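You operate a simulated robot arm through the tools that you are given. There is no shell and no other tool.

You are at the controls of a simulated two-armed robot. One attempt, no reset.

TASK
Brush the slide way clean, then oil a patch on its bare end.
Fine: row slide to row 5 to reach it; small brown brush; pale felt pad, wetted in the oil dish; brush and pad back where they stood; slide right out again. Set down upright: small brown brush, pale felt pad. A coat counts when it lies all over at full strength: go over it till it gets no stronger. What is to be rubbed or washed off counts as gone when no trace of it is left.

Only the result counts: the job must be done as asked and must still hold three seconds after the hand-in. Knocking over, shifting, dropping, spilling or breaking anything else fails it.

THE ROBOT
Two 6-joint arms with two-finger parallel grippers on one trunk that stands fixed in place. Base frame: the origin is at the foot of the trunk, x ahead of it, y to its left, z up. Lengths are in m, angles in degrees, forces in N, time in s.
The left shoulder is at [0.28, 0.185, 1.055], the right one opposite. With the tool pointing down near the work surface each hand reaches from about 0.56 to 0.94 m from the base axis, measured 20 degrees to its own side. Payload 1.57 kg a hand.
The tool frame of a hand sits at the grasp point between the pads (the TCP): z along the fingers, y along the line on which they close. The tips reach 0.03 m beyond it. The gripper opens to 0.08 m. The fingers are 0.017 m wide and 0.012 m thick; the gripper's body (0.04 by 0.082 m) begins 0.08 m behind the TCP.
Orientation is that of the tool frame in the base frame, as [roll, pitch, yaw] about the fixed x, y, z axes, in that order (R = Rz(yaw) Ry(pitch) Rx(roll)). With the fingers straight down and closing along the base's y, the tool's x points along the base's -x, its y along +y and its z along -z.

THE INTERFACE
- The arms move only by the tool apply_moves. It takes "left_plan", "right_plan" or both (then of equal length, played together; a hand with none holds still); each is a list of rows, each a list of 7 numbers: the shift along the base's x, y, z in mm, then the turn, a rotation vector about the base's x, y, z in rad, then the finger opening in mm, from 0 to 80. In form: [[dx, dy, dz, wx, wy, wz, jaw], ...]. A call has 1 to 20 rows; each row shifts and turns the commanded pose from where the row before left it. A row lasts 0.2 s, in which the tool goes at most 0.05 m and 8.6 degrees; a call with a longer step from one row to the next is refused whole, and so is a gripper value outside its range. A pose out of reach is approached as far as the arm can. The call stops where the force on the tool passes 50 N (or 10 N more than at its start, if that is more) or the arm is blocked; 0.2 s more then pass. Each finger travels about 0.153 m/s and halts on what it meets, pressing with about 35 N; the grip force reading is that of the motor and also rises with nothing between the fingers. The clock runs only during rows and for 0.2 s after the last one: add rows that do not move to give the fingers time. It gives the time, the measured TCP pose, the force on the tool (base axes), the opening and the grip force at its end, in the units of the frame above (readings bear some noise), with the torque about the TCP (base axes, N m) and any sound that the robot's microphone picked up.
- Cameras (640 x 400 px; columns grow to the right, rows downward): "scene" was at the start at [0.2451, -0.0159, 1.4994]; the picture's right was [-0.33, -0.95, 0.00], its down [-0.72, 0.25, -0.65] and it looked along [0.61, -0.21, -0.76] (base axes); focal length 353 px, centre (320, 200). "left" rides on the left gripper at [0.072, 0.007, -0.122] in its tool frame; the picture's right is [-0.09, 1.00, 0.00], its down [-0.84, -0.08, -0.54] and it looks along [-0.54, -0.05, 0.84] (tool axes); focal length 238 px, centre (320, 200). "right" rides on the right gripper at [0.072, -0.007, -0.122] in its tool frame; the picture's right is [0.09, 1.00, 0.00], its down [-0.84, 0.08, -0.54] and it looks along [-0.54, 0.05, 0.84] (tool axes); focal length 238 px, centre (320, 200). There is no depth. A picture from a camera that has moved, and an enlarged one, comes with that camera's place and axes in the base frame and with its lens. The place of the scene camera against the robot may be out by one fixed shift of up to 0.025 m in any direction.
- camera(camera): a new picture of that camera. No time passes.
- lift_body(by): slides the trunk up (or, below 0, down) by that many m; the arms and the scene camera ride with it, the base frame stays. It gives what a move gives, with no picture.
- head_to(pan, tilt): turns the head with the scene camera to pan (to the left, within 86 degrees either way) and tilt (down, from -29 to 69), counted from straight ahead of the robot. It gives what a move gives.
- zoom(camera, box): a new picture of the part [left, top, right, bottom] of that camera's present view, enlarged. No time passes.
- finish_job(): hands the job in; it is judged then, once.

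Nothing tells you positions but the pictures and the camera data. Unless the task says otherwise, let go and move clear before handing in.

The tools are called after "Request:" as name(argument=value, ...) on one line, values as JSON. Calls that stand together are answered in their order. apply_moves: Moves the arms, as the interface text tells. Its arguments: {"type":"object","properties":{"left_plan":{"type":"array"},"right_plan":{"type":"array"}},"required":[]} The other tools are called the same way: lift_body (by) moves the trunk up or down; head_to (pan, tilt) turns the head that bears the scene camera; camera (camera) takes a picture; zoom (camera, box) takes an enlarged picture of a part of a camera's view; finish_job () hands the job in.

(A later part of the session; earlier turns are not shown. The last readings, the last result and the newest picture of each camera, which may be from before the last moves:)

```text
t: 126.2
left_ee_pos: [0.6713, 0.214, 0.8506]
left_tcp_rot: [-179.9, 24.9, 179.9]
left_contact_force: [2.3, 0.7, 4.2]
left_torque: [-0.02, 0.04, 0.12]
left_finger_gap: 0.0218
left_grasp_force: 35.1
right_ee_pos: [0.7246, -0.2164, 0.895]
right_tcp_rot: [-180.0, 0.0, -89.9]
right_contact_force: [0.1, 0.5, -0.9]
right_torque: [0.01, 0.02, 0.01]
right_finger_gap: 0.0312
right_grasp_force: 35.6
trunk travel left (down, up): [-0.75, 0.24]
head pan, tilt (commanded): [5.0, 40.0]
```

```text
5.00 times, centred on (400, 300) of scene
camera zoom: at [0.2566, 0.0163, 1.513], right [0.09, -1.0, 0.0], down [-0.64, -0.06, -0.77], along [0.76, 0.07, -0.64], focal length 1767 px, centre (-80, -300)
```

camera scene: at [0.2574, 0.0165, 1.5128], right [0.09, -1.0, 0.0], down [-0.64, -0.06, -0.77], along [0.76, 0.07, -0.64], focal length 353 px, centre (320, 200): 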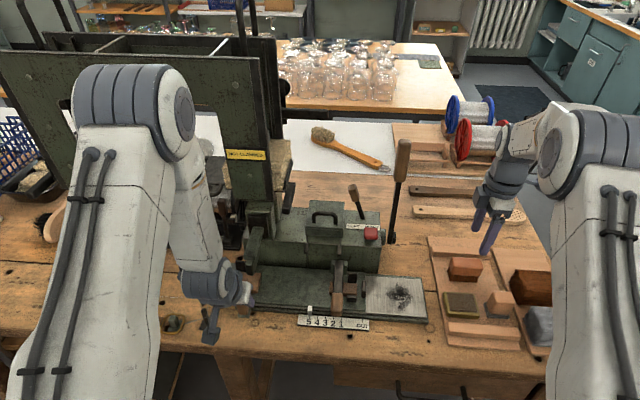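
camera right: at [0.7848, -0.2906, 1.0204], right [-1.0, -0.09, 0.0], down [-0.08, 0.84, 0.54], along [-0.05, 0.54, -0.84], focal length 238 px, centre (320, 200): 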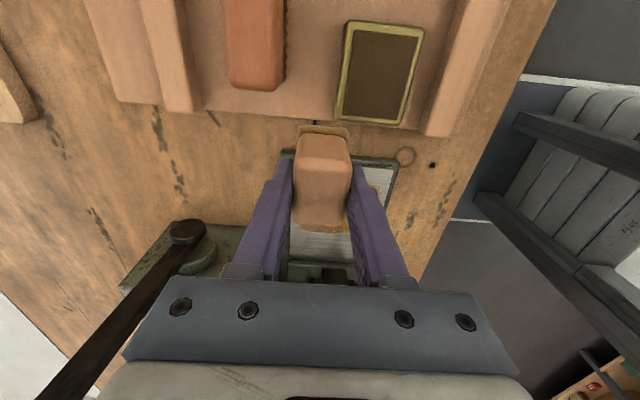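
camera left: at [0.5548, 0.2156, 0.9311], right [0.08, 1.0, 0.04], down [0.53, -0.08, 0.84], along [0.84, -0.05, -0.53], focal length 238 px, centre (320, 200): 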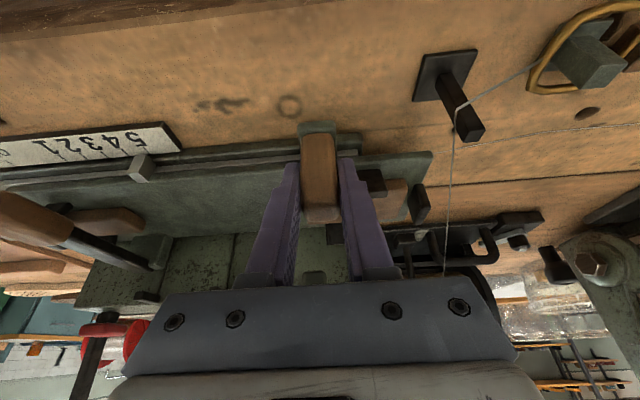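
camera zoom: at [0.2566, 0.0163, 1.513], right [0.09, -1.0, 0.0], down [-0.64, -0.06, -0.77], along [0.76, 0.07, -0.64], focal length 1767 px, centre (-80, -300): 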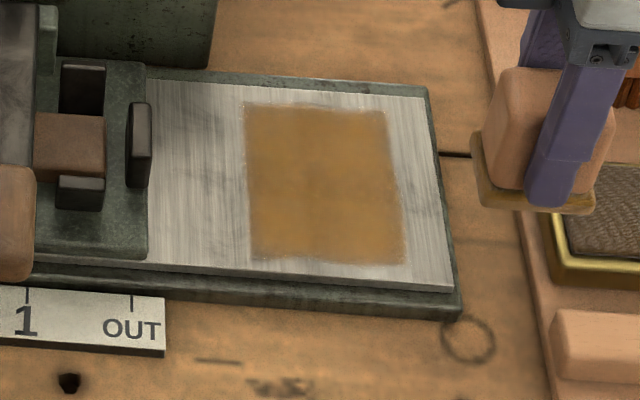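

Request:
camera(camera="right")

Request:
zoom(camera="right", box=[230, 140, 400, 290])

```text
taken
camera right: at [0.7296, -0.2877, 1.0186], right [-1.0, -0.09, 0.0], down [-0.08, 0.84, 0.54], along [-0.05, 0.54, -0.84], focal length 238 px, centre (320, 200)
```

right: 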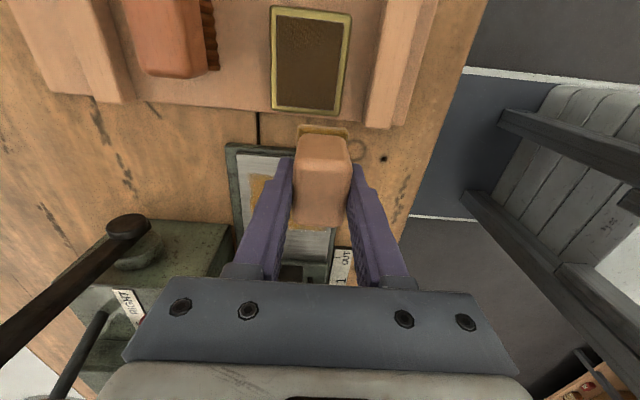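

```text
2.67 times, centred on (315, 215) of right
camera zoom: at [0.7296, -0.2877, 1.0186], right [-1.0, -0.09, 0.0], down [-0.08, 0.84, 0.54], along [-0.05, 0.54, -0.84], focal length 636 px, centre (333, 160)
```

zoom: 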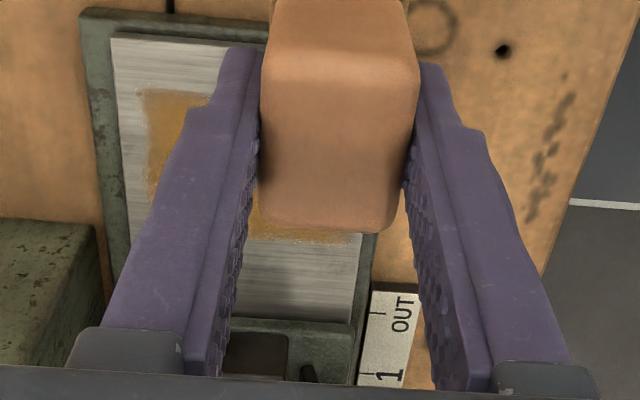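

I'll do one more wet-and-wipe round to be sure the coat is at full strength, especially at the edges.

Request:
apply_moves(right_plan=[[3, -8, 0, 0, 0, 0, 10], [3, -12, 0, 0, 0, 0, 10], [3, -12, 0, 0, 0, 0, 10], [3, -12, 0, 0, 0, 0, 10], [1, -9, 0, 0, 0, 0, 10], [0, -4, 0, 0, 0, 0, 10], [0, 0, -10, 0, 0, 0, 10], [0, 0, -10, 0, 0, 0, 10], [0, 0, -8, 0, 0, 0, 10], [0, 0, -5, 0, 0, 0, 10], [0, 0, -2, 0, 0, 0, 10], [0, 0, 0, 0, 0, 0, 10]])

Request:
apply_moves(right_plan=[[0, 0, -1, 0, 0, 0, 10], [0, 0, 0, 0, 0, 0, 10]])

```text
t: 128.8
left_ee_pos: [0.6712, 0.2136, 0.8513]
left_tcp_rot: [-180.0, 24.8, 179.8]
left_contact_force: [2.3, 0.0, 4.0]
left_torque: [0.0, -0.04, 0.21]
left_finger_gap: 0.0218
left_grasp_force: 35.1
right_ee_pos: [0.7369, -0.2744, 0.8621]
right_tcp_rot: [180.0, 0.0, -90.0]
right_contact_force: [-0.1, 0.4, -0.7]
right_torque: [0.04, -0.01, 0.01]
right_finger_gap: 0.0313
right_grasp_force: 35.3
trunk travel left (down, up): [-0.75, 0.24]
head pan, tilt (commanded): [5.0, 40.0]
```

```text
t: 129.4
left_ee_pos: [0.6698, 0.214, 0.8502]
left_tcp_rot: [-180.0, 24.9, 179.9]
left_contact_force: [0.7, 1.2, 3.9]
left_torque: [-0.01, -0.11, 0.17]
left_finger_gap: 0.0218
left_grasp_force: 35.2
right_ee_pos: [0.7372, -0.2742, 0.8615]
right_tcp_rot: [-179.9, 0.0, -90.0]
right_contact_force: [-0.5, 0.6, -0.9]
right_torque: [0.03, -0.02, 0.01]
right_finger_gap: 0.0312
right_grasp_force: 35.1
trunk travel left (down, up): [-0.75, 0.24]
head pan, tilt (commanded): [5.0, 40.0]
```

Request:
apply_moves(right_plan=[[0, 0, -1, 0, 0, 0, 10], [0, 0, -1, 0, 0, 0, 10], [0, 0, 0, 0, 0, 0, 10]])

Request:
apply_moves(right_plan=[[0, 0, -1, 0, 0, 0, 10], [0, 0, 0, 0, 0, 0, 10]])

```text
t: 130.2
left_ee_pos: [0.6708, 0.2137, 0.8509]
left_tcp_rot: [-180.0, 24.9, 179.9]
left_contact_force: [7.5, 1.3, -3.8]
left_torque: [-0.36, 0.42, 0.07]
left_finger_gap: 0.0218
left_grasp_force: 34.6
right_ee_pos: [0.7348, -0.275, 0.8602]
right_tcp_rot: [180.0, 0.0, -90.0]
right_contact_force: [-4.1, -0.7, 13.7]
right_torque: [0.06, 0.25, -0.01]
right_finger_gap: 0.0313
right_grasp_force: 35.1
trunk travel left (down, up): [-0.75, 0.24]
head pan, tilt (commanded): [5.0, 40.0]
```

```text
t: 130.8
left_ee_pos: [0.6708, 0.2149, 0.8515]
left_tcp_rot: [180.0, 25.0, 179.9]
left_contact_force: [15.3, 0.0, -16.0]
left_torque: [0.17, 0.91, 0.25]
left_finger_gap: 0.0222
left_grasp_force: 35.7
right_ee_pos: [0.7367, -0.2727, 0.8591]
right_tcp_rot: [-179.9, 0.0, -90.0]
right_contact_force: [-8.5, -0.5, 35.7]
right_torque: [0.09, 0.42, -0.01]
right_finger_gap: 0.0312
right_grasp_force: 35.1
trunk travel left (down, up): [-0.75, 0.24]
head pan, tilt (commanded): [5.0, 40.0]
```

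Request:
apply_moves(right_plan=[[0, 0, 1, 0, 0, 0, 10], [0, 0, 0, 0, 0, 0, 10], [0, 0, 4, 0, 0, 0, 10], [0, 0, 8, 0, 0, 0, 10], [0, 0, 12, 0, 0, 0, 10], [0, 0, 12, 0, 0, 0, 10], [-2, 10, 0, 0, 0, 0, 10], [-2, 14, 0, 0, 0, 0, 10], [-2, 14, 0, 0, 0, 0, 10], [-2, 14, 0, 0, 0, 0, 10], [-2, 14, 0, 0, 0, 0, 10], [-2, 14, 0, 0, 0, 0, 10], [-2, 14, 0, 0, 0, 0, 10], [-1, 14, -6, 0, 0, 0, 10], [0, 8, -8, 0, 0, 0, 10], [0, 3, -12, 0, 0, 0, 10], [0, 0, -12, 0, 0, 0, 10], [0, 0, -5, 0, 0, 0, 10], [0, 0, 0, 0, 0, 0, 10]])

Request:
apply_moves(right_plan=[[0, 0, -2, 0, 0, 0, 10], [0, 0, -1, 0, 0, 0, 10], [0, 0, 0, 0, 0, 0, 10]])

```text
t: 134.8
left_ee_pos: [0.6707, 0.2131, 0.8516]
left_tcp_rot: [-179.9, 24.9, 179.9]
left_contact_force: [1.5, 1.0, 5.0]
left_torque: [0.0, 0.31, 0.21]
left_finger_gap: 0.0221
left_grasp_force: 34.6
right_ee_pos: [0.7208, -0.1536, 0.8509]
right_tcp_rot: [180.0, 0.0, -90.0]
right_contact_force: [0.1, -0.4, -1.0]
right_torque: [-0.01, -0.03, -0.03]
right_finger_gap: 0.0313
right_grasp_force: 34.7
trunk travel left (down, up): [-0.75, 0.24]
head pan, tilt (commanded): [5.0, 40.0]
```

```text
t: 135.6
left_ee_pos: [0.671, 0.2136, 0.851]
left_tcp_rot: [179.9, 25.0, 179.9]
left_contact_force: [2.1, 0.8, 5.3]
left_torque: [0.0, 0.34, 0.21]
left_finger_gap: 0.0223
left_grasp_force: 35.0
right_ee_pos: [0.7212, -0.1534, 0.8497]
right_tcp_rot: [180.0, 0.0, -90.0]
right_contact_force: [-0.2, -0.5, -0.9]
right_torque: [-0.03, 0.02, 0.02]
right_finger_gap: 0.0312
right_grasp_force: 34.7
trunk travel left (down, up): [-0.75, 0.24]
head pan, tilt (commanded): [5.0, 40.0]
```

Request:
apply_moves(right_plan=[[0, 0, -1, 0, 0, 0, 10], [0, 0, -1, 0, 0, 0, 10], [0, 0, 0, 0, 0, 0, 10]])

Request:
apply_moves(right_plan=[[0, 0, -1, 0, 0, 0, 10], [0, 0, 0, 0, 0, 0, 10]])

```text
t: 136.4
left_ee_pos: [0.6702, 0.2131, 0.851]
left_tcp_rot: [180.0, 25.0, 180.0]
left_contact_force: [1.1, 0.7, 5.1]
left_torque: [-0.01, 0.2, 0.2]
left_finger_gap: 0.0217
left_grasp_force: 34.7
right_ee_pos: [0.7201, -0.1539, 0.8466]
right_tcp_rot: [-179.9, 0.0, -90.0]
right_contact_force: [0.5, -0.1, -0.1]
right_torque: [0.02, 0.01, -0.01]
right_finger_gap: 0.0315
right_grasp_force: 35.2
trunk travel left (down, up): [-0.75, 0.24]
head pan, tilt (commanded): [5.0, 40.0]
```

```text
t: 137.0
left_ee_pos: [0.6702, 0.2134, 0.8512]
left_tcp_rot: [180.0, 25.0, 179.9]
left_contact_force: [1.2, 0.2, 4.4]
left_torque: [0.04, 0.0, 0.14]
left_finger_gap: 0.0219
left_grasp_force: 35.2
right_ee_pos: [0.722, -0.1554, 0.8457]
right_tcp_rot: [179.9, 0.1, -90.0]
right_contact_force: [-0.6, -0.1, 0.0]
right_torque: [-0.01, -0.02, -0.01]
right_finger_gap: 0.0312
right_grasp_force: 35.0
trunk travel left (down, up): [-0.75, 0.24]
head pan, tilt (commanded): [5.0, 40.0]
```

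Request:
apply_moves(right_plan=[[0, 0, -1, 0, 0, 0, 10], [0, 0, 0, 0, 0, 0, 10]])

Request:
apply_moves(right_plan=[[0, 0, -0.7, 0, 0, 0, 10], [0, 0, 0, 0, 0, 0, 10]])

```text
t: 137.6
left_ee_pos: [0.6701, 0.2126, 0.8513]
left_tcp_rot: [-179.9, 25.0, 179.9]
left_contact_force: [6.2, -0.3, -3.0]
left_torque: [-0.13, 0.29, 0.18]
left_finger_gap: 0.0219
left_grasp_force: 35.2
right_ee_pos: [0.722, -0.1545, 0.8462]
right_tcp_rot: [-180.0, 0.0, -89.9]
right_contact_force: [-4.0, 1.7, 10.5]
right_torque: [0.05, 0.19, 0.05]
right_finger_gap: 0.0313
right_grasp_force: 35.4
trunk travel left (down, up): [-0.75, 0.24]
head pan, tilt (commanded): [5.0, 40.0]
```

```text
t: 138.2
left_ee_pos: [0.6698, 0.2133, 0.8506]
left_tcp_rot: [180.0, 25.0, 180.0]
left_contact_force: [11.6, 0.7, -14.9]
left_torque: [-0.47, 0.46, 0.01]
left_finger_gap: 0.022
left_grasp_force: 34.7
right_ee_pos: [0.721, -0.1552, 0.8442]
right_tcp_rot: [-179.8, 0.0, -90.0]
right_contact_force: [-8.7, -1.4, 31.2]
right_torque: [-0.05, 0.38, 0.01]
right_finger_gap: 0.0312
right_grasp_force: 35.2
trunk travel left (down, up): [-0.75, 0.24]
head pan, tilt (commanded): [5.0, 40.0]
```

Request:
apply_moves(right_plan=[[0, 0, 0.4, 0, 0, 0, 10], [9.7, 0, 0, 0, 0, 0, 10], [9.7, 0, 0, 0, 0, 0, 10], [9.7, 0, 0, 0, 0, 0, 10], [9.7, 0, 0, 0, 0, 0, 10], [9.7, 0, 0, 0, 0, 0, 10], [9.7, 0, 0, 0, 0, 0, 10], [0, 9, 0, 0, 0, 0, 10], [0, 9, 0, 0, 0, 0, 10], [-9.7, 0, 0, 0, 0, 0, 10], [-9.7, 0, 0, 0, 0, 0, 10], [-9.7, 0, 0, 0, 0, 0, 10], [-9.7, 0, 0, 0, 0, 0, 10], [-9.7, 0, 0, 0, 0, 0, 10], [-9.7, 0, 0, 0, 0, 0, 10], [0, 9, 0, 0, 0, 0, 10], [0, 9, 0, 0, 0, 0, 10]])

Request:
apply_moves(right_plan=[[9.7, 0, 0, 0, 0, 0, 10], [9.7, 0, 0, 0, 0, 0, 10], [9.7, 0, 0, 0, 0, 0, 10], [9.7, 0, 0, 0, 0, 0, 10], [9.7, 0, 0, 0, 0, 0, 10], [9.7, 0, 0, 0, 0, 0, 10], [0, -9, 0, 0, 0, 0, 10], [0, -9, 0, 0, 0, 0, 10], [0, -9, 0, 0, 0, 0, 10], [0, -9, 0, 0, 0, 0, 10], [-9.7, 0, 0, 0, 0, 0, 10], [-9.7, 0, 0, 0, 0, 0, 10], [-9.7, 0, 0, 0, 0, 0, 10], [-9.7, 0, 0, 0, 0, 0, 10], [-9.7, 0, 0, 0, 0, 0, 10], [-9.7, 0, 0, 0, 0, 0, 10]])

Request:
zoom(camera="scene", box=[350, 260, 450, 340])

```text
t: 141.8
left_ee_pos: [0.6709, 0.2144, 0.8507]
left_tcp_rot: [179.9, 24.9, 179.9]
left_contact_force: [6.6, 2.7, -4.1]
left_torque: [-0.01, 0.5, 0.28]
left_finger_gap: 0.0216
left_grasp_force: 34.9
right_ee_pos: [0.7198, -0.1187, 0.8447]
right_tcp_rot: [-180.0, -0.1, -90.0]
right_contact_force: [-1.1, -6.7, 17.1]
right_torque: [-0.23, 0.03, -0.01]
right_finger_gap: 0.031
right_grasp_force: 34.9
trunk travel left (down, up): [-0.75, 0.24]
head pan, tilt (commanded): [5.0, 40.0]
```

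```text
t: 145.2
left_ee_pos: [0.6705, 0.2131, 0.851]
left_tcp_rot: [180.0, 24.9, 180.0]
left_contact_force: [1.5, 0.5, 3.1]
left_torque: [0.0, -0.23, 0.26]
left_finger_gap: 0.0221
left_grasp_force: 34.4
right_ee_pos: [0.7225, -0.1547, 0.8452]
right_tcp_rot: [-179.9, 0.0, -90.0]
right_contact_force: [1.5, -0.2, 4.7]
right_torque: [0.0, 0.0, 0.0]
right_finger_gap: 0.0311
right_grasp_force: 35.2
trunk travel left (down, up): [-0.75, 0.24]
head pan, tilt (commanded): [5.0, 40.0]
```

```text
5.00 times, centred on (400, 300) of scene
camera zoom: at [0.2565, 0.0164, 1.5131], right [0.09, -1.0, 0.0], down [-0.64, -0.06, -0.77], along [0.76, 0.07, -0.64], focal length 1767 px, centre (-80, -300)
```

zoom: 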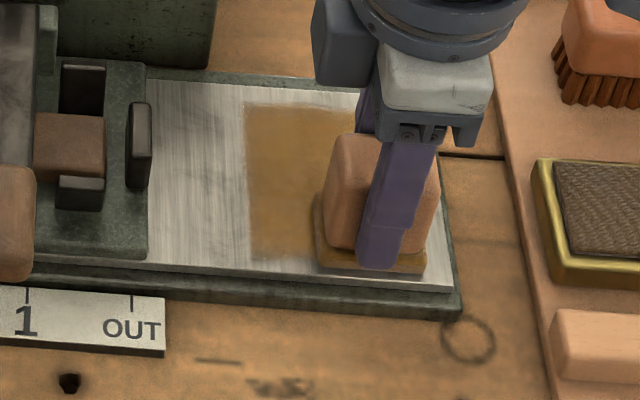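

Request:
apply_moves(right_plan=[[0, 9, -0.5, 0, 0, 0, 10], [0, 9, 0, 0, 0, 0, 10], [9.7, 0, 0, 0, 0, 0, 10], [9.7, 0, 0, 0, 0, 0, 10], [9.7, 0, 0, 0, 0, 0, 10], [9.7, 0, 0, 0, 0, 0, 10], [9.7, 0, 0, 0, 0, 0, 10], [9.7, 0, 0, 0, 0, 0, 10], [0, 9, 0, 0, 0, 0, 10], [0, 9, 0, 0, 0, 0, 10], [-9.7, 0, 0, 0, 0, 0, 10], [-9.7, 0, 0, 0, 0, 0, 10], [-9.7, 0, 0, 0, 0, 0, 10], [-9.7, 0, 0, 0, 0, 0, 10], [-9.7, 0, 0, 0, 0, 0, 10], [-9.7, 0, 0, 0, 0, 0, 10], [0, 0, 0, 0, 0, 0, 10]])

Request:
apply_moves(right_plan=[[0, 0, 3, 0, 0, 0, 10], [0, 0, 10, 0, 0, 0, 10], [0, -5, 14, 0, 0, 0, 10], [0, -10, 14, 0, 0, 0, 10], [0, -14, 10, 0, 0, 0, 10], [0, -14, 0, 0, 0, 0, 10], [0, -14, 0, 0, 0, 0, 10], [0, -14, 0, 0, 0, 0, 10], [0, -14, 0, 0, 0, 0, 10], [0, -10, 0, 0, 0, 0, 10], [0, 0, 0, 0, 0, 0, 10]])

Request:
zoom(camera="scene", box=[350, 260, 450, 340])

Request:
zoom(camera="scene", box=[380, 274, 430, 314])

Request:
camera(camera="right")

```text
t: 148.8
left_ee_pos: [0.6697, 0.2124, 0.8523]
left_tcp_rot: [-180.0, 24.9, 179.9]
left_contact_force: [4.8, 0.0, -7.0]
left_torque: [-0.08, -0.57, 0.06]
left_finger_gap: 0.0221
left_grasp_force: 34.8
right_ee_pos: [0.7226, -0.1187, 0.8433]
right_tcp_rot: [-179.7, 0.1, -90.0]
right_contact_force: [9.7, -0.3, 24.7]
right_torque: [-0.03, -0.09, -0.02]
right_finger_gap: 0.031
right_grasp_force: 34.6
trunk travel left (down, up): [-0.75, 0.24]
head pan, tilt (commanded): [5.0, 40.0]
```

```text
t: 151.2
left_ee_pos: [0.6716, 0.2135, 0.8517]
left_tcp_rot: [-180.0, 25.0, 179.9]
left_contact_force: [0.4, 0.3, 5.9]
left_torque: [-0.04, -0.18, 0.19]
left_finger_gap: 0.0223
left_grasp_force: 35.0
right_ee_pos: [0.721, -0.2153, 0.8938]
right_tcp_rot: [-180.0, 0.0, -90.1]
right_contact_force: [1.1, 0.4, -0.2]
right_torque: [0.02, 0.01, -0.02]
right_finger_gap: 0.0312
right_grasp_force: 35.3
trunk travel left (down, up): [-0.75, 0.24]
head pan, tilt (commanded): [5.0, 40.0]
```

```text
5.00 times, centred on (400, 300) of scene
camera zoom: at [0.2565, 0.0163, 1.513], right [0.09, -1.0, 0.0], down [-0.64, -0.06, -0.77], along [0.76, 0.07, -0.64], focal length 1767 px, centre (-80, -300)
```

zoom: 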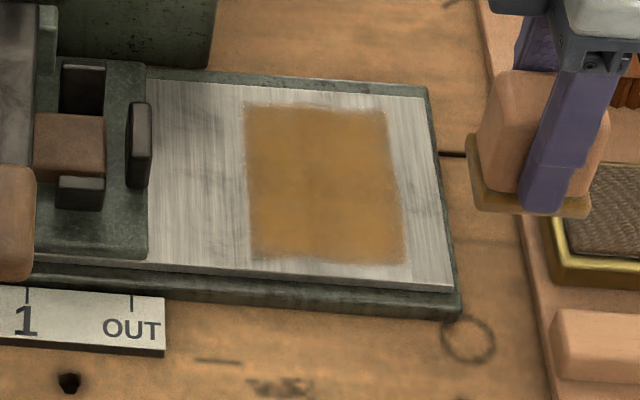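

```text
10.00 times, centred on (405, 294) of scene
camera zoom: at [0.2565, 0.0163, 1.513], right [0.09, -1.0, 0.0], down [-0.64, -0.06, -0.77], along [0.76, 0.07, -0.64], focal length 3534 px, centre (-530, -740)
```

zoom: 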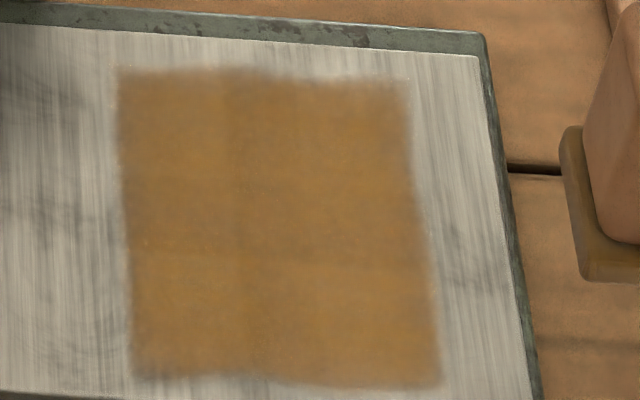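

```text
taken
camera right: at [0.7271, -0.285, 1.0175], right [-1.0, -0.09, 0.0], down [-0.08, 0.84, 0.54], along [-0.05, 0.54, -0.84], focal length 238 px, centre (320, 200)
```

right: 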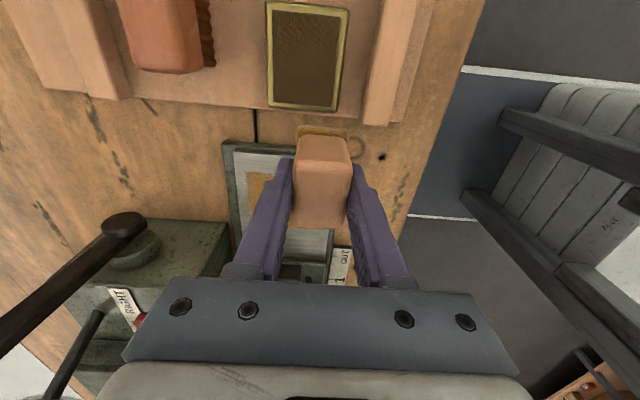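

The coat is even and no stronger than before — saturated. Returning the pad to its place (0.732, −0.3525).

Request:
apply_moves(right_plan=[[1, -8, 0, 0, 0, 0, 10], [1, -14, 0, 0, 0, 0, 10], [1, -14, 0, 0, 0, 0, 10], [1, -14, 0, 0, 0, 0, 10], [1, -14, 0, 0, 0, 0, 10], [1, -14, 0, 0, 0, 0, 10], [1, -14, 0, 0, 0, 0, 10], [1, -14, 0, 0, 0, 0, 10], [1, -14, 0, 0, 0, 0, 10], [1, -10, 0, 0, 0, 0, 10], [1, -7, 0, 0, 0, 0, 10], [0, 0, 0, 0, 0, 0, 10]])

Request:
camera(camera="right")

Request:
zoom(camera="right", box=[240, 80, 400, 260])

Request:
zoom(camera="scene", box=[450, 240, 550, 340])

```text
t: 153.8
left_ee_pos: [0.6713, 0.214, 0.8518]
left_tcp_rot: [-180.0, 24.9, 179.9]
left_contact_force: [0.3, 0.4, 4.7]
left_torque: [0.0, -0.07, 0.11]
left_finger_gap: 0.0218
left_grasp_force: 34.6
right_ee_pos: [0.7312, -0.3504, 0.895]
right_tcp_rot: [-180.0, 0.1, -90.0]
right_contact_force: [0.4, -0.9, -0.7]
right_torque: [-0.03, -0.01, 0.01]
right_finger_gap: 0.0309
right_grasp_force: 35.4
trunk travel left (down, up): [-0.75, 0.24]
head pan, tilt (commanded): [5.0, 40.0]
```

```text
taken
camera right: at [0.7372, -0.4216, 1.0175], right [-1.0, -0.09, 0.0], down [-0.08, 0.84, 0.54], along [-0.05, 0.54, -0.84], focal length 238 px, centre (320, 200)
```

right: 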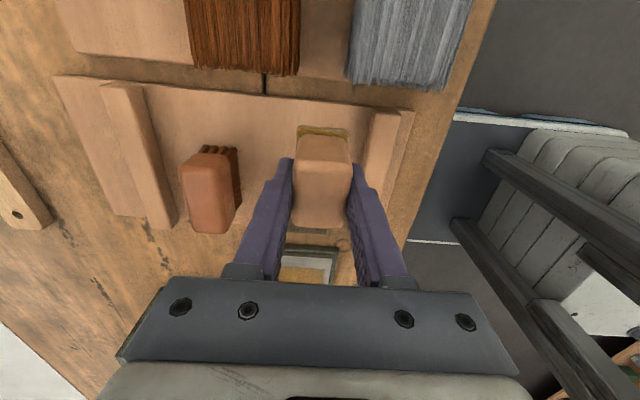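

```text
2.22 times, centred on (320, 170) of right
camera zoom: at [0.7372, -0.4216, 1.0175], right [-1.0, -0.09, 0.0], down [-0.08, 0.84, 0.54], along [-0.05, 0.54, -0.84], focal length 530 px, centre (320, 267)
```

zoom: 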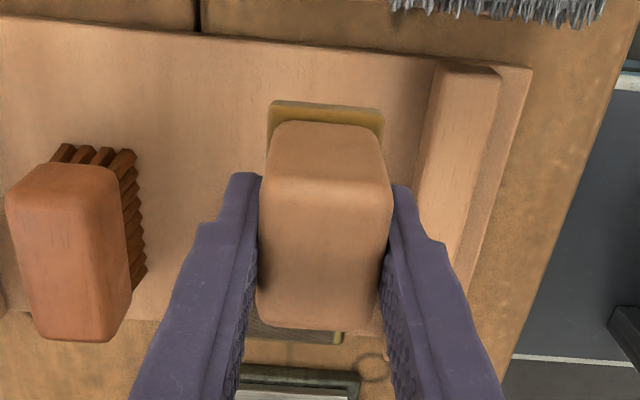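

```text
4.00 times, centred on (500, 290) of scene
camera zoom: at [0.2565, 0.0163, 1.513], right [0.09, -1.0, 0.0], down [-0.64, -0.06, -0.77], along [0.76, 0.07, -0.64], focal length 1414 px, centre (-400, -160)
```

zoom: 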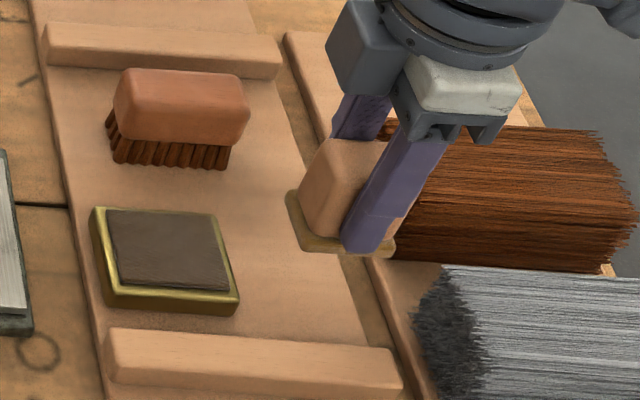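

Request:
apply_moves(right_plan=[[1, -1.5, -8, 0, 0, 0, 10], [0, 0, -12, 0, 0, 0, 10], [0, 0, -12, 0, 0, 0, 10], [0, 0, -10, 0, 0, 0, 10], [0, 0, -8, 0, 0, 0, 10], [0, 0, -4, 0, 0, 0, 10], [0, 0, 0, 0, 0, 0, 10]])

Request:
apply_moves(right_plan=[[0, 0, -1, 0, 0, 0, 10], [0, 0, -1, 0, 0, 0, 10], [0, 0, 0, 0, 0, 0, 10]])

```text
t: 155.4
left_ee_pos: [0.6708, 0.2142, 0.8506]
left_tcp_rot: [180.0, 24.9, 179.8]
left_contact_force: [0.4, 0.6, 4.0]
left_torque: [-0.05, 0.06, 0.19]
left_finger_gap: 0.022
left_grasp_force: 34.8
right_ee_pos: [0.7341, -0.351, 0.841]
right_tcp_rot: [-180.0, 0.0, -90.0]
right_contact_force: [-0.4, -0.9, -0.3]
right_torque: [-0.03, -0.03, -0.01]
right_finger_gap: 0.0308
right_grasp_force: 35.3
trunk travel left (down, up): [-0.75, 0.24]
head pan, tilt (commanded): [5.0, 40.0]
```

```text
t: 156.2
left_ee_pos: [0.6699, 0.213, 0.8504]
left_tcp_rot: [180.0, 24.9, 179.9]
left_contact_force: [0.6, -0.1, 5.1]
left_torque: [0.0, 0.04, 0.16]
left_finger_gap: 0.0219
left_grasp_force: 35.0
right_ee_pos: [0.7328, -0.3514, 0.8384]
right_tcp_rot: [-180.0, 0.0, -90.0]
right_contact_force: [0.6, -0.6, -0.1]
right_torque: [-0.01, -0.03, -0.06]
right_finger_gap: 0.0313
right_grasp_force: 34.6
trunk travel left (down, up): [-0.75, 0.24]
head pan, tilt (commanded): [5.0, 40.0]
```

Request:
apply_moves(right_plan=[[0, 0, -1, 0, 0, 0, 10], [0, 0, 0, 0, 0, 0, 10]])

Request:
apply_moves(right_plan=[[0, 0, -1, 0, 0, 0, 10], [0, 0, 0, 0, 0, 0, 10]])

Request:
zoom(camera="scene", box=[450, 260, 550, 340])

```text
t: 156.8
left_ee_pos: [0.6704, 0.2126, 0.8512]
left_tcp_rot: [180.0, 25.0, 180.0]
left_contact_force: [0.9, 0.1, 4.7]
left_torque: [0.02, 0.01, 0.16]
left_finger_gap: 0.0218
left_grasp_force: 34.7
right_ee_pos: [0.7317, -0.3512, 0.8385]
right_tcp_rot: [-179.9, 0.0, -90.0]
right_contact_force: [0.6, 0.1, -0.4]
right_torque: [-0.01, 0.02, -0.01]
right_finger_gap: 0.0312
right_grasp_force: 35.3
trunk travel left (down, up): [-0.75, 0.24]
head pan, tilt (commanded): [5.0, 40.0]
```

```text
t: 157.4
left_ee_pos: [0.6706, 0.2139, 0.8514]
left_tcp_rot: [-179.9, 24.9, 179.8]
left_contact_force: [0.2, 1.2, 3.9]
left_torque: [0.02, -0.06, 0.17]
left_finger_gap: 0.0219
left_grasp_force: 34.4
right_ee_pos: [0.7336, -0.3512, 0.8358]
right_tcp_rot: [-180.0, 0.0, -90.0]
right_contact_force: [-0.2, 0.3, 0.3]
right_torque: [0.02, -0.01, 0.0]
right_finger_gap: 0.0312
right_grasp_force: 35.6
trunk travel left (down, up): [-0.75, 0.24]
head pan, tilt (commanded): [5.0, 40.0]
```

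```text
5.00 times, centred on (500, 300) of scene
camera zoom: at [0.2565, 0.0163, 1.513], right [0.09, -1.0, 0.0], down [-0.64, -0.06, -0.77], along [0.76, 0.07, -0.64], focal length 1767 px, centre (-580, -300)
```

zoom: 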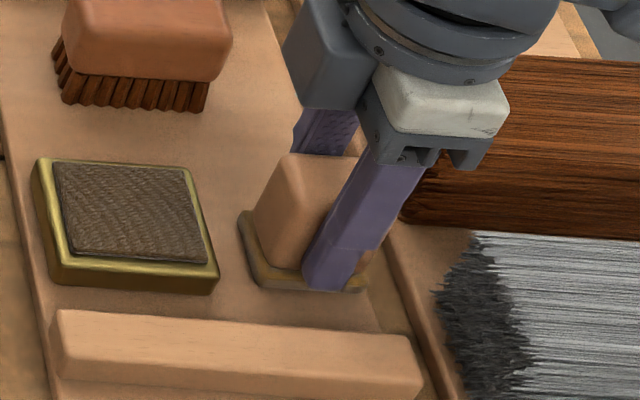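

Request:
apply_moves(right_plan=[[0, 0, -0.8, 0, 0, 0, 10], [0, 0, 0, 0, 0, 0, 10]])

Request:
apply_moves(right_plan=[[0, 0, -0.8, 0, 0, 0, 10], [0, 0, 0, 0, 0, 0, 10]])

```text
t: 158.0
left_ee_pos: [0.6704, 0.2125, 0.8496]
left_tcp_rot: [179.9, 24.9, 180.0]
left_contact_force: [0.4, 0.4, 4.1]
left_torque: [-0.01, -0.02, 0.11]
left_finger_gap: 0.0219
left_grasp_force: 35.0
right_ee_pos: [0.7329, -0.3514, 0.8365]
right_tcp_rot: [-179.8, 0.0, -89.9]
right_contact_force: [-0.4, 0.0, -1.7]
right_torque: [0.0, 0.0, -0.01]
right_finger_gap: 0.0315
right_grasp_force: 34.9
trunk travel left (down, up): [-0.75, 0.24]
head pan, tilt (commanded): [5.0, 40.0]
```

```text
t: 158.6
left_ee_pos: [0.6705, 0.2143, 0.8505]
left_tcp_rot: [180.0, 24.9, 179.9]
left_contact_force: [5.0, 0.5, -0.7]
left_torque: [0.05, 0.3, 0.17]
left_finger_gap: 0.0218
left_grasp_force: 34.5
right_ee_pos: [0.7318, -0.3518, 0.8357]
right_tcp_rot: [179.9, 0.0, -90.0]
right_contact_force: [-2.9, 0.2, 9.5]
right_torque: [0.09, 0.13, 0.01]
right_finger_gap: 0.0313
right_grasp_force: 35.3
trunk travel left (down, up): [-0.75, 0.24]
head pan, tilt (commanded): [5.0, 40.0]
```

Pad rests on the tray (9.5 N). Easing slightly and releasing, then rising clear.

Request:
apply_moves(right_plan=[[0, 0, 0.6, 0, 0, 0, 10], [0, 0, 0, 0, 0, 0, 30], [0, 0, 0, 0, 0, 0, 36], [0, 0, 0, 0, 0, 0, 44], [0, 0, 0, 0, 0, 0, 46], [0, 0, 0, 0, 0, 0, 46]])

Request:
zoom(camera="right", box=[240, 80, 400, 260])

Request:
apply_moves(right_plan=[[0, 0, 6, 0, 0, 0, 46], [0, 0, 10, 0, 0, 0, 46], [0, 0, 15, 0, 0, 0, 46], [0, 0, 20, 0, 0, 0, 46], [0, 0, 25, 0, 0, 0, 46], [0, 0, 25, 0, 0, 0, 60], [0, 0, 3.5, 0, 0, 0, 60], [0, 0, 0, 0, 0, 0, 60]])

Request:
zoom(camera="right", box=[240, 60, 400, 220])

Request:
zoom(camera="scene", box=[420, 240, 540, 340])

```text
t: 160.0
left_ee_pos: [0.6696, 0.2128, 0.8506]
left_tcp_rot: [-180.0, 25.1, 179.9]
left_contact_force: [-0.9, -0.5, 3.9]
left_torque: [0.0, -0.16, 0.14]
left_finger_gap: 0.0219
left_grasp_force: 35.3
right_ee_pos: [0.7323, -0.3524, 0.8356]
right_tcp_rot: [180.0, -0.1, -90.0]
right_contact_force: [0.0, -0.4, 0.4]
right_torque: [0.01, 0.01, -0.01]
right_finger_gap: 0.046
right_grasp_force: 0.1
trunk travel left (down, up): [-0.75, 0.24]
head pan, tilt (commanded): [5.0, 40.0]
```

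```text
2.22 times, centred on (320, 170) of right
camera zoom: at [0.7388, -0.4228, 0.9579], right [-1.0, -0.09, 0.0], down [-0.08, 0.84, 0.54], along [-0.05, 0.54, -0.84], focal length 530 px, centre (320, 267)
```

zoom: 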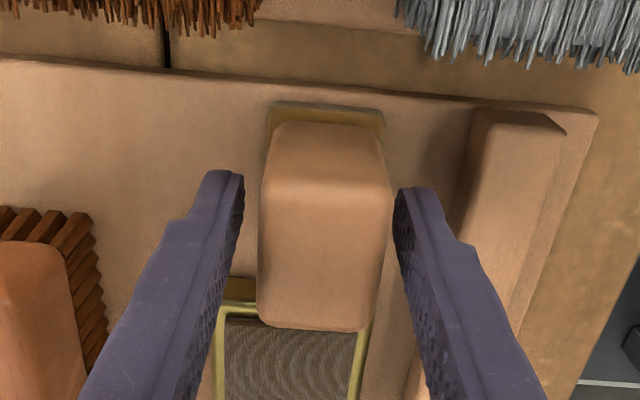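

```text
t: 161.8
left_ee_pos: [0.6696, 0.2133, 0.8511]
left_tcp_rot: [179.9, 25.0, 179.9]
left_contact_force: [0.4, 0.8, 2.9]
left_torque: [0.0, -0.07, 0.21]
left_finger_gap: 0.0219
left_grasp_force: 34.8
right_ee_pos: [0.7331, -0.352, 0.9405]
right_tcp_rot: [-179.9, 0.0, -90.0]
right_contact_force: [-0.1, -0.9, 0.5]
right_torque: [0.0, -0.02, -0.01]
right_finger_gap: 0.0596
right_grasp_force: 0.1
trunk travel left (down, up): [-0.75, 0.24]
head pan, tilt (commanded): [5.0, 40.0]
```

```text
2.50 times, centred on (320, 140) of right
camera zoom: at [0.7401, -0.4234, 1.0632], right [-1.0, -0.09, 0.0], down [-0.08, 0.84, 0.54], along [-0.05, 0.54, -0.84], focal length 596 px, centre (320, 350)
```

zoom: 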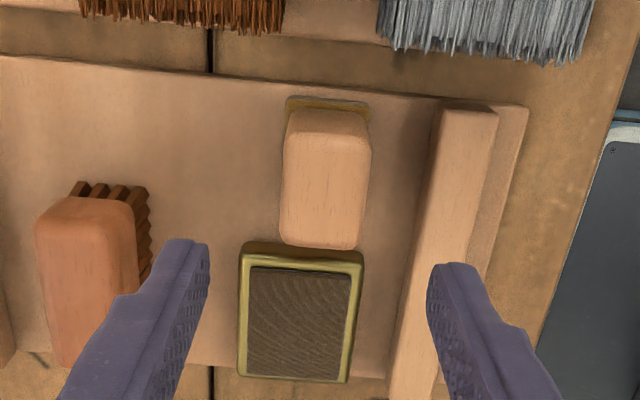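

```text
4.00 times, centred on (480, 290) of scene
camera zoom: at [0.2565, 0.0163, 1.513], right [0.09, -1.0, 0.0], down [-0.64, -0.06, -0.77], along [0.76, 0.07, -0.64], focal length 1414 px, centre (-320, -160)
```

zoom: 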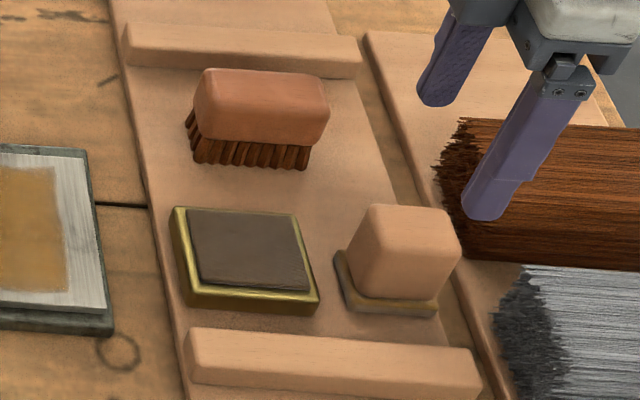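

Brush and pad are back upright in their places. Now I'll row the slide back toward OUT with the left hand.

Request:
apply_moves(left_plan=[[0, -5, 0, 0, 0, 0, 15], [0, -8, 0, 0, 0, 0, 15], [0, -9, 0, 0, 0, 0, 15], [0, -9, 0, 0, 0, 0, 15], [0, -9, 0, 0, 0, 0, 15], [0, -9, 0, 0, 0, 0, 15], [0, -9, 0, 0, 0, 0, 15], [0, -9, 0, 0, 0, 0, 15], [0, -9, 0, 0, 0, 0, 15], [0, -9, 0, 0, 0, 0, 15], [0, -9, 0, 0, 0, 0, 15], [0, -9, 0, 0, 0, 0, 15], [0, -8, 0, 0, 0, 0, 15], [0, -5, 0, 0, 0, 0, 15], [0, 0, 0, 0, 0, 0, 15]])

Request:
zoom(camera="scene", box=[290, 310, 375, 350])

Request:
camera(camera="scene")

```text
t: 165.0
left_ee_pos: [0.6709, 0.0956, 0.8502]
left_tcp_rot: [179.9, 24.9, 179.8]
left_contact_force: [1.2, -6.9, 6.4]
left_torque: [-0.81, -0.47, 0.12]
left_finger_gap: 0.0219
left_grasp_force: 34.3
right_ee_pos: [0.7352, -0.3529, 0.9411]
right_tcp_rot: [-179.9, 0.0, -90.0]
right_contact_force: [0.2, 0.6, -0.1]
right_torque: [-0.02, 0.02, -0.01]
right_finger_gap: 0.0599
right_grasp_force: 0.2
trunk travel left (down, up): [-0.75, 0.24]
head pan, tilt (commanded): [5.0, 40.0]
```

```text
7.53 times, centred on (332, 330) of scene
camera zoom: at [0.2564, 0.0159, 1.513], right [0.09, -1.0, 0.0], down [-0.64, -0.06, -0.77], along [0.76, 0.07, -0.64], focal length 2661 px, centre (226, -779)
```

zoom: 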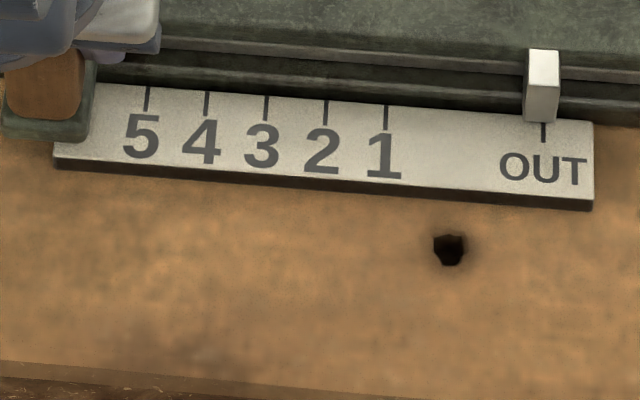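

```text
taken
camera scene: at [0.2564, 0.0159, 1.513], right [0.09, -1.0, 0.0], down [-0.64, -0.06, -0.77], along [0.76, 0.07, -0.64], focal length 353 px, centre (320, 200)
```

scene: 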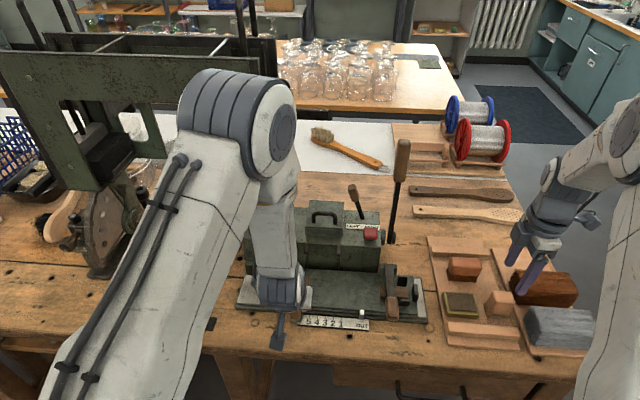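

Pointer is within about 1 mm of OUT. A last small nudge.

Request:
apply_moves(left_plan=[[0, -1, 0, 0, 0, 0, 15], [0, 0, 0, 0, 0, 0, 15]])

Request:
zoom(camera="scene", box=[340, 310, 380, 340])

```text
t: 165.6
left_ee_pos: [0.6715, 0.0958, 0.8526]
left_tcp_rot: [179.9, 24.9, 179.9]
left_contact_force: [2.3, -5.2, 2.8]
left_torque: [-0.04, 0.02, -0.08]
left_finger_gap: 0.0221
left_grasp_force: 34.7
right_ee_pos: [0.7336, -0.3531, 0.9408]
right_tcp_rot: [180.0, 0.1, -90.0]
right_contact_force: [1.1, 0.3, 0.4]
right_torque: [-0.02, -0.02, 0.01]
right_finger_gap: 0.06
right_grasp_force: 0.1
trunk travel left (down, up): [-0.75, 0.24]
head pan, tilt (commanded): [5.0, 40.0]
```

```text
13.33 times, centred on (360, 325) of scene
camera zoom: at [0.2567, 0.016, 1.5129], right [0.09, -1.0, 0.0], down [-0.64, -0.06, -0.77], along [0.76, 0.07, -0.64], focal length 4712 px, centre (-213, -1467)
```

zoom: 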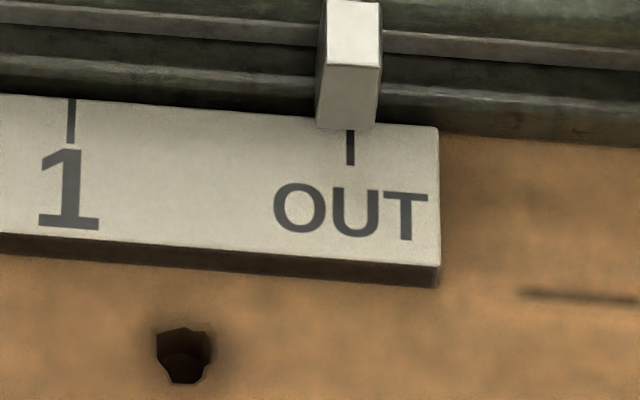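

Request:
apply_moves(left_plan=[[0, -1, 0, 0, 0, 0, 15], [0, 0, 0, 0, 0, 0, 15], [0, 0, 0, 0, 0, 0, 15]])

Request:
zoom(camera="scene", box=[340, 310, 380, 340])

```text
t: 166.4
left_ee_pos: [0.6707, 0.0957, 0.8511]
left_tcp_rot: [180.0, 25.0, -179.9]
left_contact_force: [6.5, -4.4, 3.8]
left_torque: [-0.01, 1.06, 0.12]
left_finger_gap: 0.022
left_grasp_force: 34.6
right_ee_pos: [0.7345, -0.3524, 0.9398]
right_tcp_rot: [180.0, 0.1, -89.9]
right_contact_force: [-0.3, 0.6, 0.2]
right_torque: [0.02, -0.03, 0.0]
right_finger_gap: 0.0598
right_grasp_force: 0.1
trunk travel left (down, up): [-0.75, 0.24]
head pan, tilt (commanded): [5.0, 40.0]
```

```text
13.33 times, centred on (360, 325) of scene
camera zoom: at [0.2569, 0.0161, 1.513], right [0.09, -1.0, 0.0], down [-0.64, -0.06, -0.77], along [0.76, 0.07, -0.64], focal length 4712 px, centre (-213, -1467)
```

zoom: 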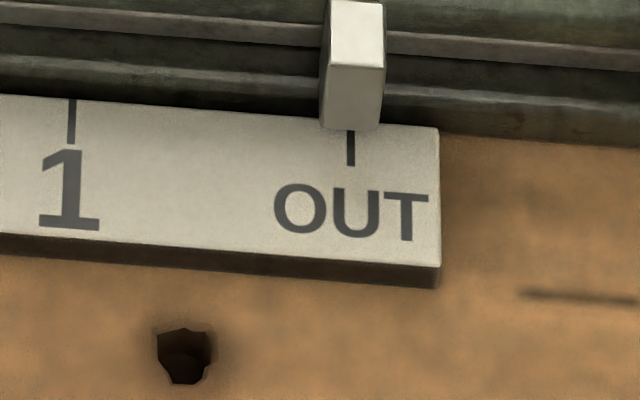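

Pointer sits on the OUT tick. Releasing the handle and withdrawing the left hand toward the robot.

Request:
apply_moves(left_plan=[[0, 0, 0, 0, 0, 0, 24], [0, 0, 0, 0, 0, 0, 35], [0, 0, 0, 0, 0, 0, 50], [0, 0, 0, 0, 0, 0, 50]])

Request:
zoom(camera="left", box=[220, 100, 420, 240])

Request:
zoom(camera="scene", box=[340, 310, 380, 340])

```text
t: 167.4
left_ee_pos: [0.6709, 0.0946, 0.8508]
left_tcp_rot: [-180.0, 24.9, 179.9]
left_contact_force: [-0.8, 1.0, -0.6]
left_torque: [0.01, -0.01, -0.02]
left_finger_gap: 0.0503
left_grasp_force: 0.1
right_ee_pos: [0.7345, -0.3521, 0.9399]
right_tcp_rot: [180.0, 0.0, -90.0]
right_contact_force: [0.6, -0.1, 0.0]
right_torque: [-0.01, 0.02, -0.03]
right_finger_gap: 0.0599
right_grasp_force: 0.1
trunk travel left (down, up): [-0.75, 0.24]
head pan, tilt (commanded): [5.0, 40.0]
```

```text
2.86 times, centred on (320, 170) of left
camera zoom: at [0.5539, 0.1022, 0.9315], right [0.08, 1.0, 0.04], down [0.53, -0.08, 0.84], along [0.84, -0.05, -0.53], focal length 681 px, centre (320, 286)
```

zoom: 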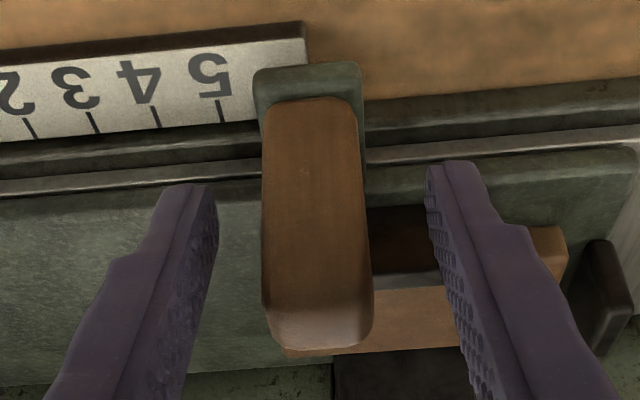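

```text
13.33 times, centred on (360, 325) of scene
camera zoom: at [0.2566, 0.0163, 1.513], right [0.09, -1.0, 0.0], down [-0.64, -0.06, -0.77], along [0.76, 0.07, -0.64], focal length 4712 px, centre (-213, -1467)
```

zoom: 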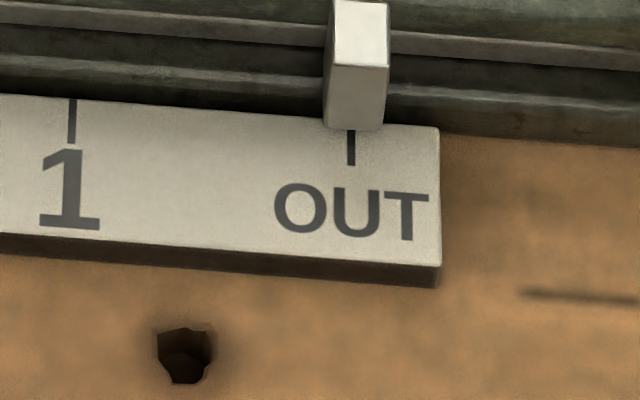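

Request:
apply_moves(left_plan=[[-15, 0, 0, 0, 0, 0, 50], [-20, 0, 0, 0, 0, 0, 50], [-20, 0, 5, 0, 0, 0, 50], [-10, 0, 20, 0, 0, 0, 60], [0, 0, 30, 0, 0, 0, 60], [0, 0, 30, 0, 0, 0, 60], [0, 0, 30, 0, 0, 0, 60], [0, 20, 30, 0, 0, 0, 60], [0, 30, 20, 0, 0, 0, 60], [0, 30, 0, 0, 0, 0, 60], [0, 30, 0, 0, 0, 0, 60], [0, 30, 0, 0, 0, 0, 60], [0, 30, 0, 0, 0, 0, 60], [0, 0, 0, 0, 0, 0, 60]], right_plan=[[0, 0, 10, 0, 0, 0, 60], [0, 0, 20, 0, 0, 0, 60], [0, 0, 20, 0, 0, 0, 60], [0, 0, 20, 0, 0, 0, 60], [0, 0, 20, 0, 0, 0, 60], [-10, 0, 20, 0, 0, 0, 60], [-20, 0, 10, 0, 0, 0, 60], [-20, 0, 0, 0, 0, 0, 60], [-20, 0, 0, 0, 0, 0, 60], [-20, 0, 0, 0, 0, 0, 60], [-20, 0, 0, 0, 0, 0, 60], [-20, 0, 0, 0, 0, 0, 60], [-20, 0, 0, 0, 0, 0, 60], [0, 0, 0, 0, 0, 0, 60]])

Request:
camera(camera="scene")

Request:
zoom(camera="scene", box=[200, 140, 440, 340])

Request:
zoom(camera="scene", box=[420, 240, 540, 340])

```text
t: 170.4
left_ee_pos: [0.613, 0.2647, 1.018]
left_tcp_rot: [179.9, 24.9, -180.0]
left_contact_force: [-0.1, 0.2, -0.5]
left_torque: [-0.03, 0.01, -0.03]
left_finger_gap: 0.0601
left_grasp_force: 0.1
left hand out of reach, approached as far as the arm can: row 8, 10, 11
right_ee_pos: [0.5821, -0.354, 1.0612]
right_tcp_rot: [180.0, 0.0, -90.0]
right_contact_force: [-0.5, 0.6, -0.4]
right_torque: [-0.03, 0.02, 0.01]
right_finger_gap: 0.0601
right_grasp_force: 0.0
trunk travel left (down, up): [-0.75, 0.24]
head pan, tilt (commanded): [5.0, 40.0]
```

```text
taken
camera scene: at [0.2565, 0.0166, 1.513], right [0.09, -1.0, 0.0], down [-0.64, -0.06, -0.77], along [0.76, 0.07, -0.64], focal length 353 px, centre (320, 200)
```

scene: 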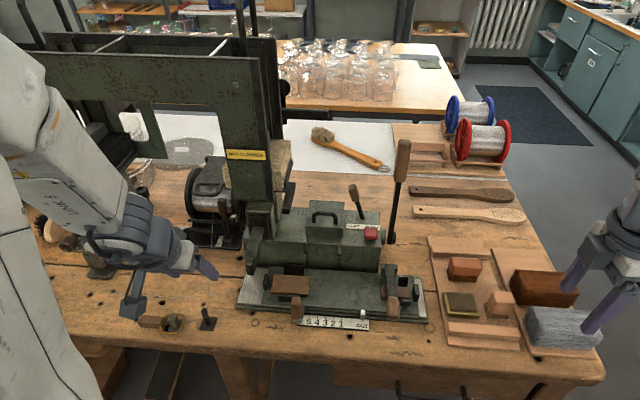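

```text
2.00 times, centred on (320, 240) of scene
camera zoom: at [0.2565, 0.0166, 1.513], right [0.09, -1.0, 0.0], down [-0.64, -0.06, -0.77], along [0.76, 0.07, -0.64], focal length 707 px, centre (320, 120)
```

zoom: 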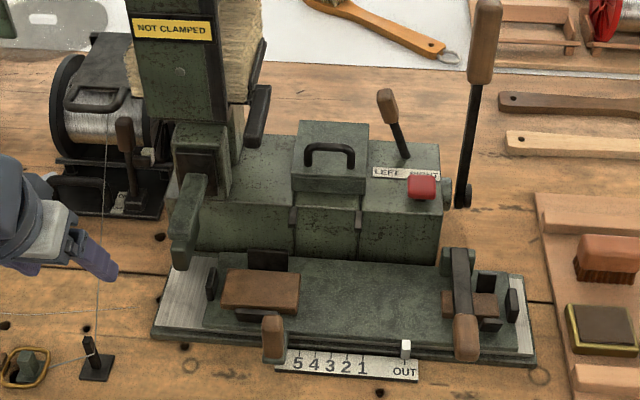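

```text
4.00 times, centred on (480, 290) of scene
camera zoom: at [0.2565, 0.0166, 1.513], right [0.09, -1.0, 0.0], down [-0.64, -0.06, -0.77], along [0.76, 0.07, -0.64], focal length 1414 px, centre (-320, -160)
```

zoom: 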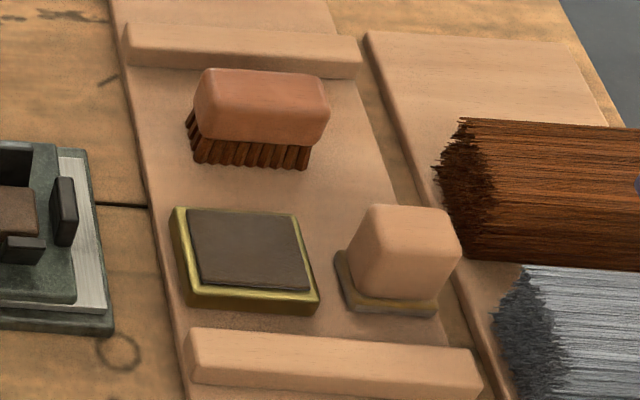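

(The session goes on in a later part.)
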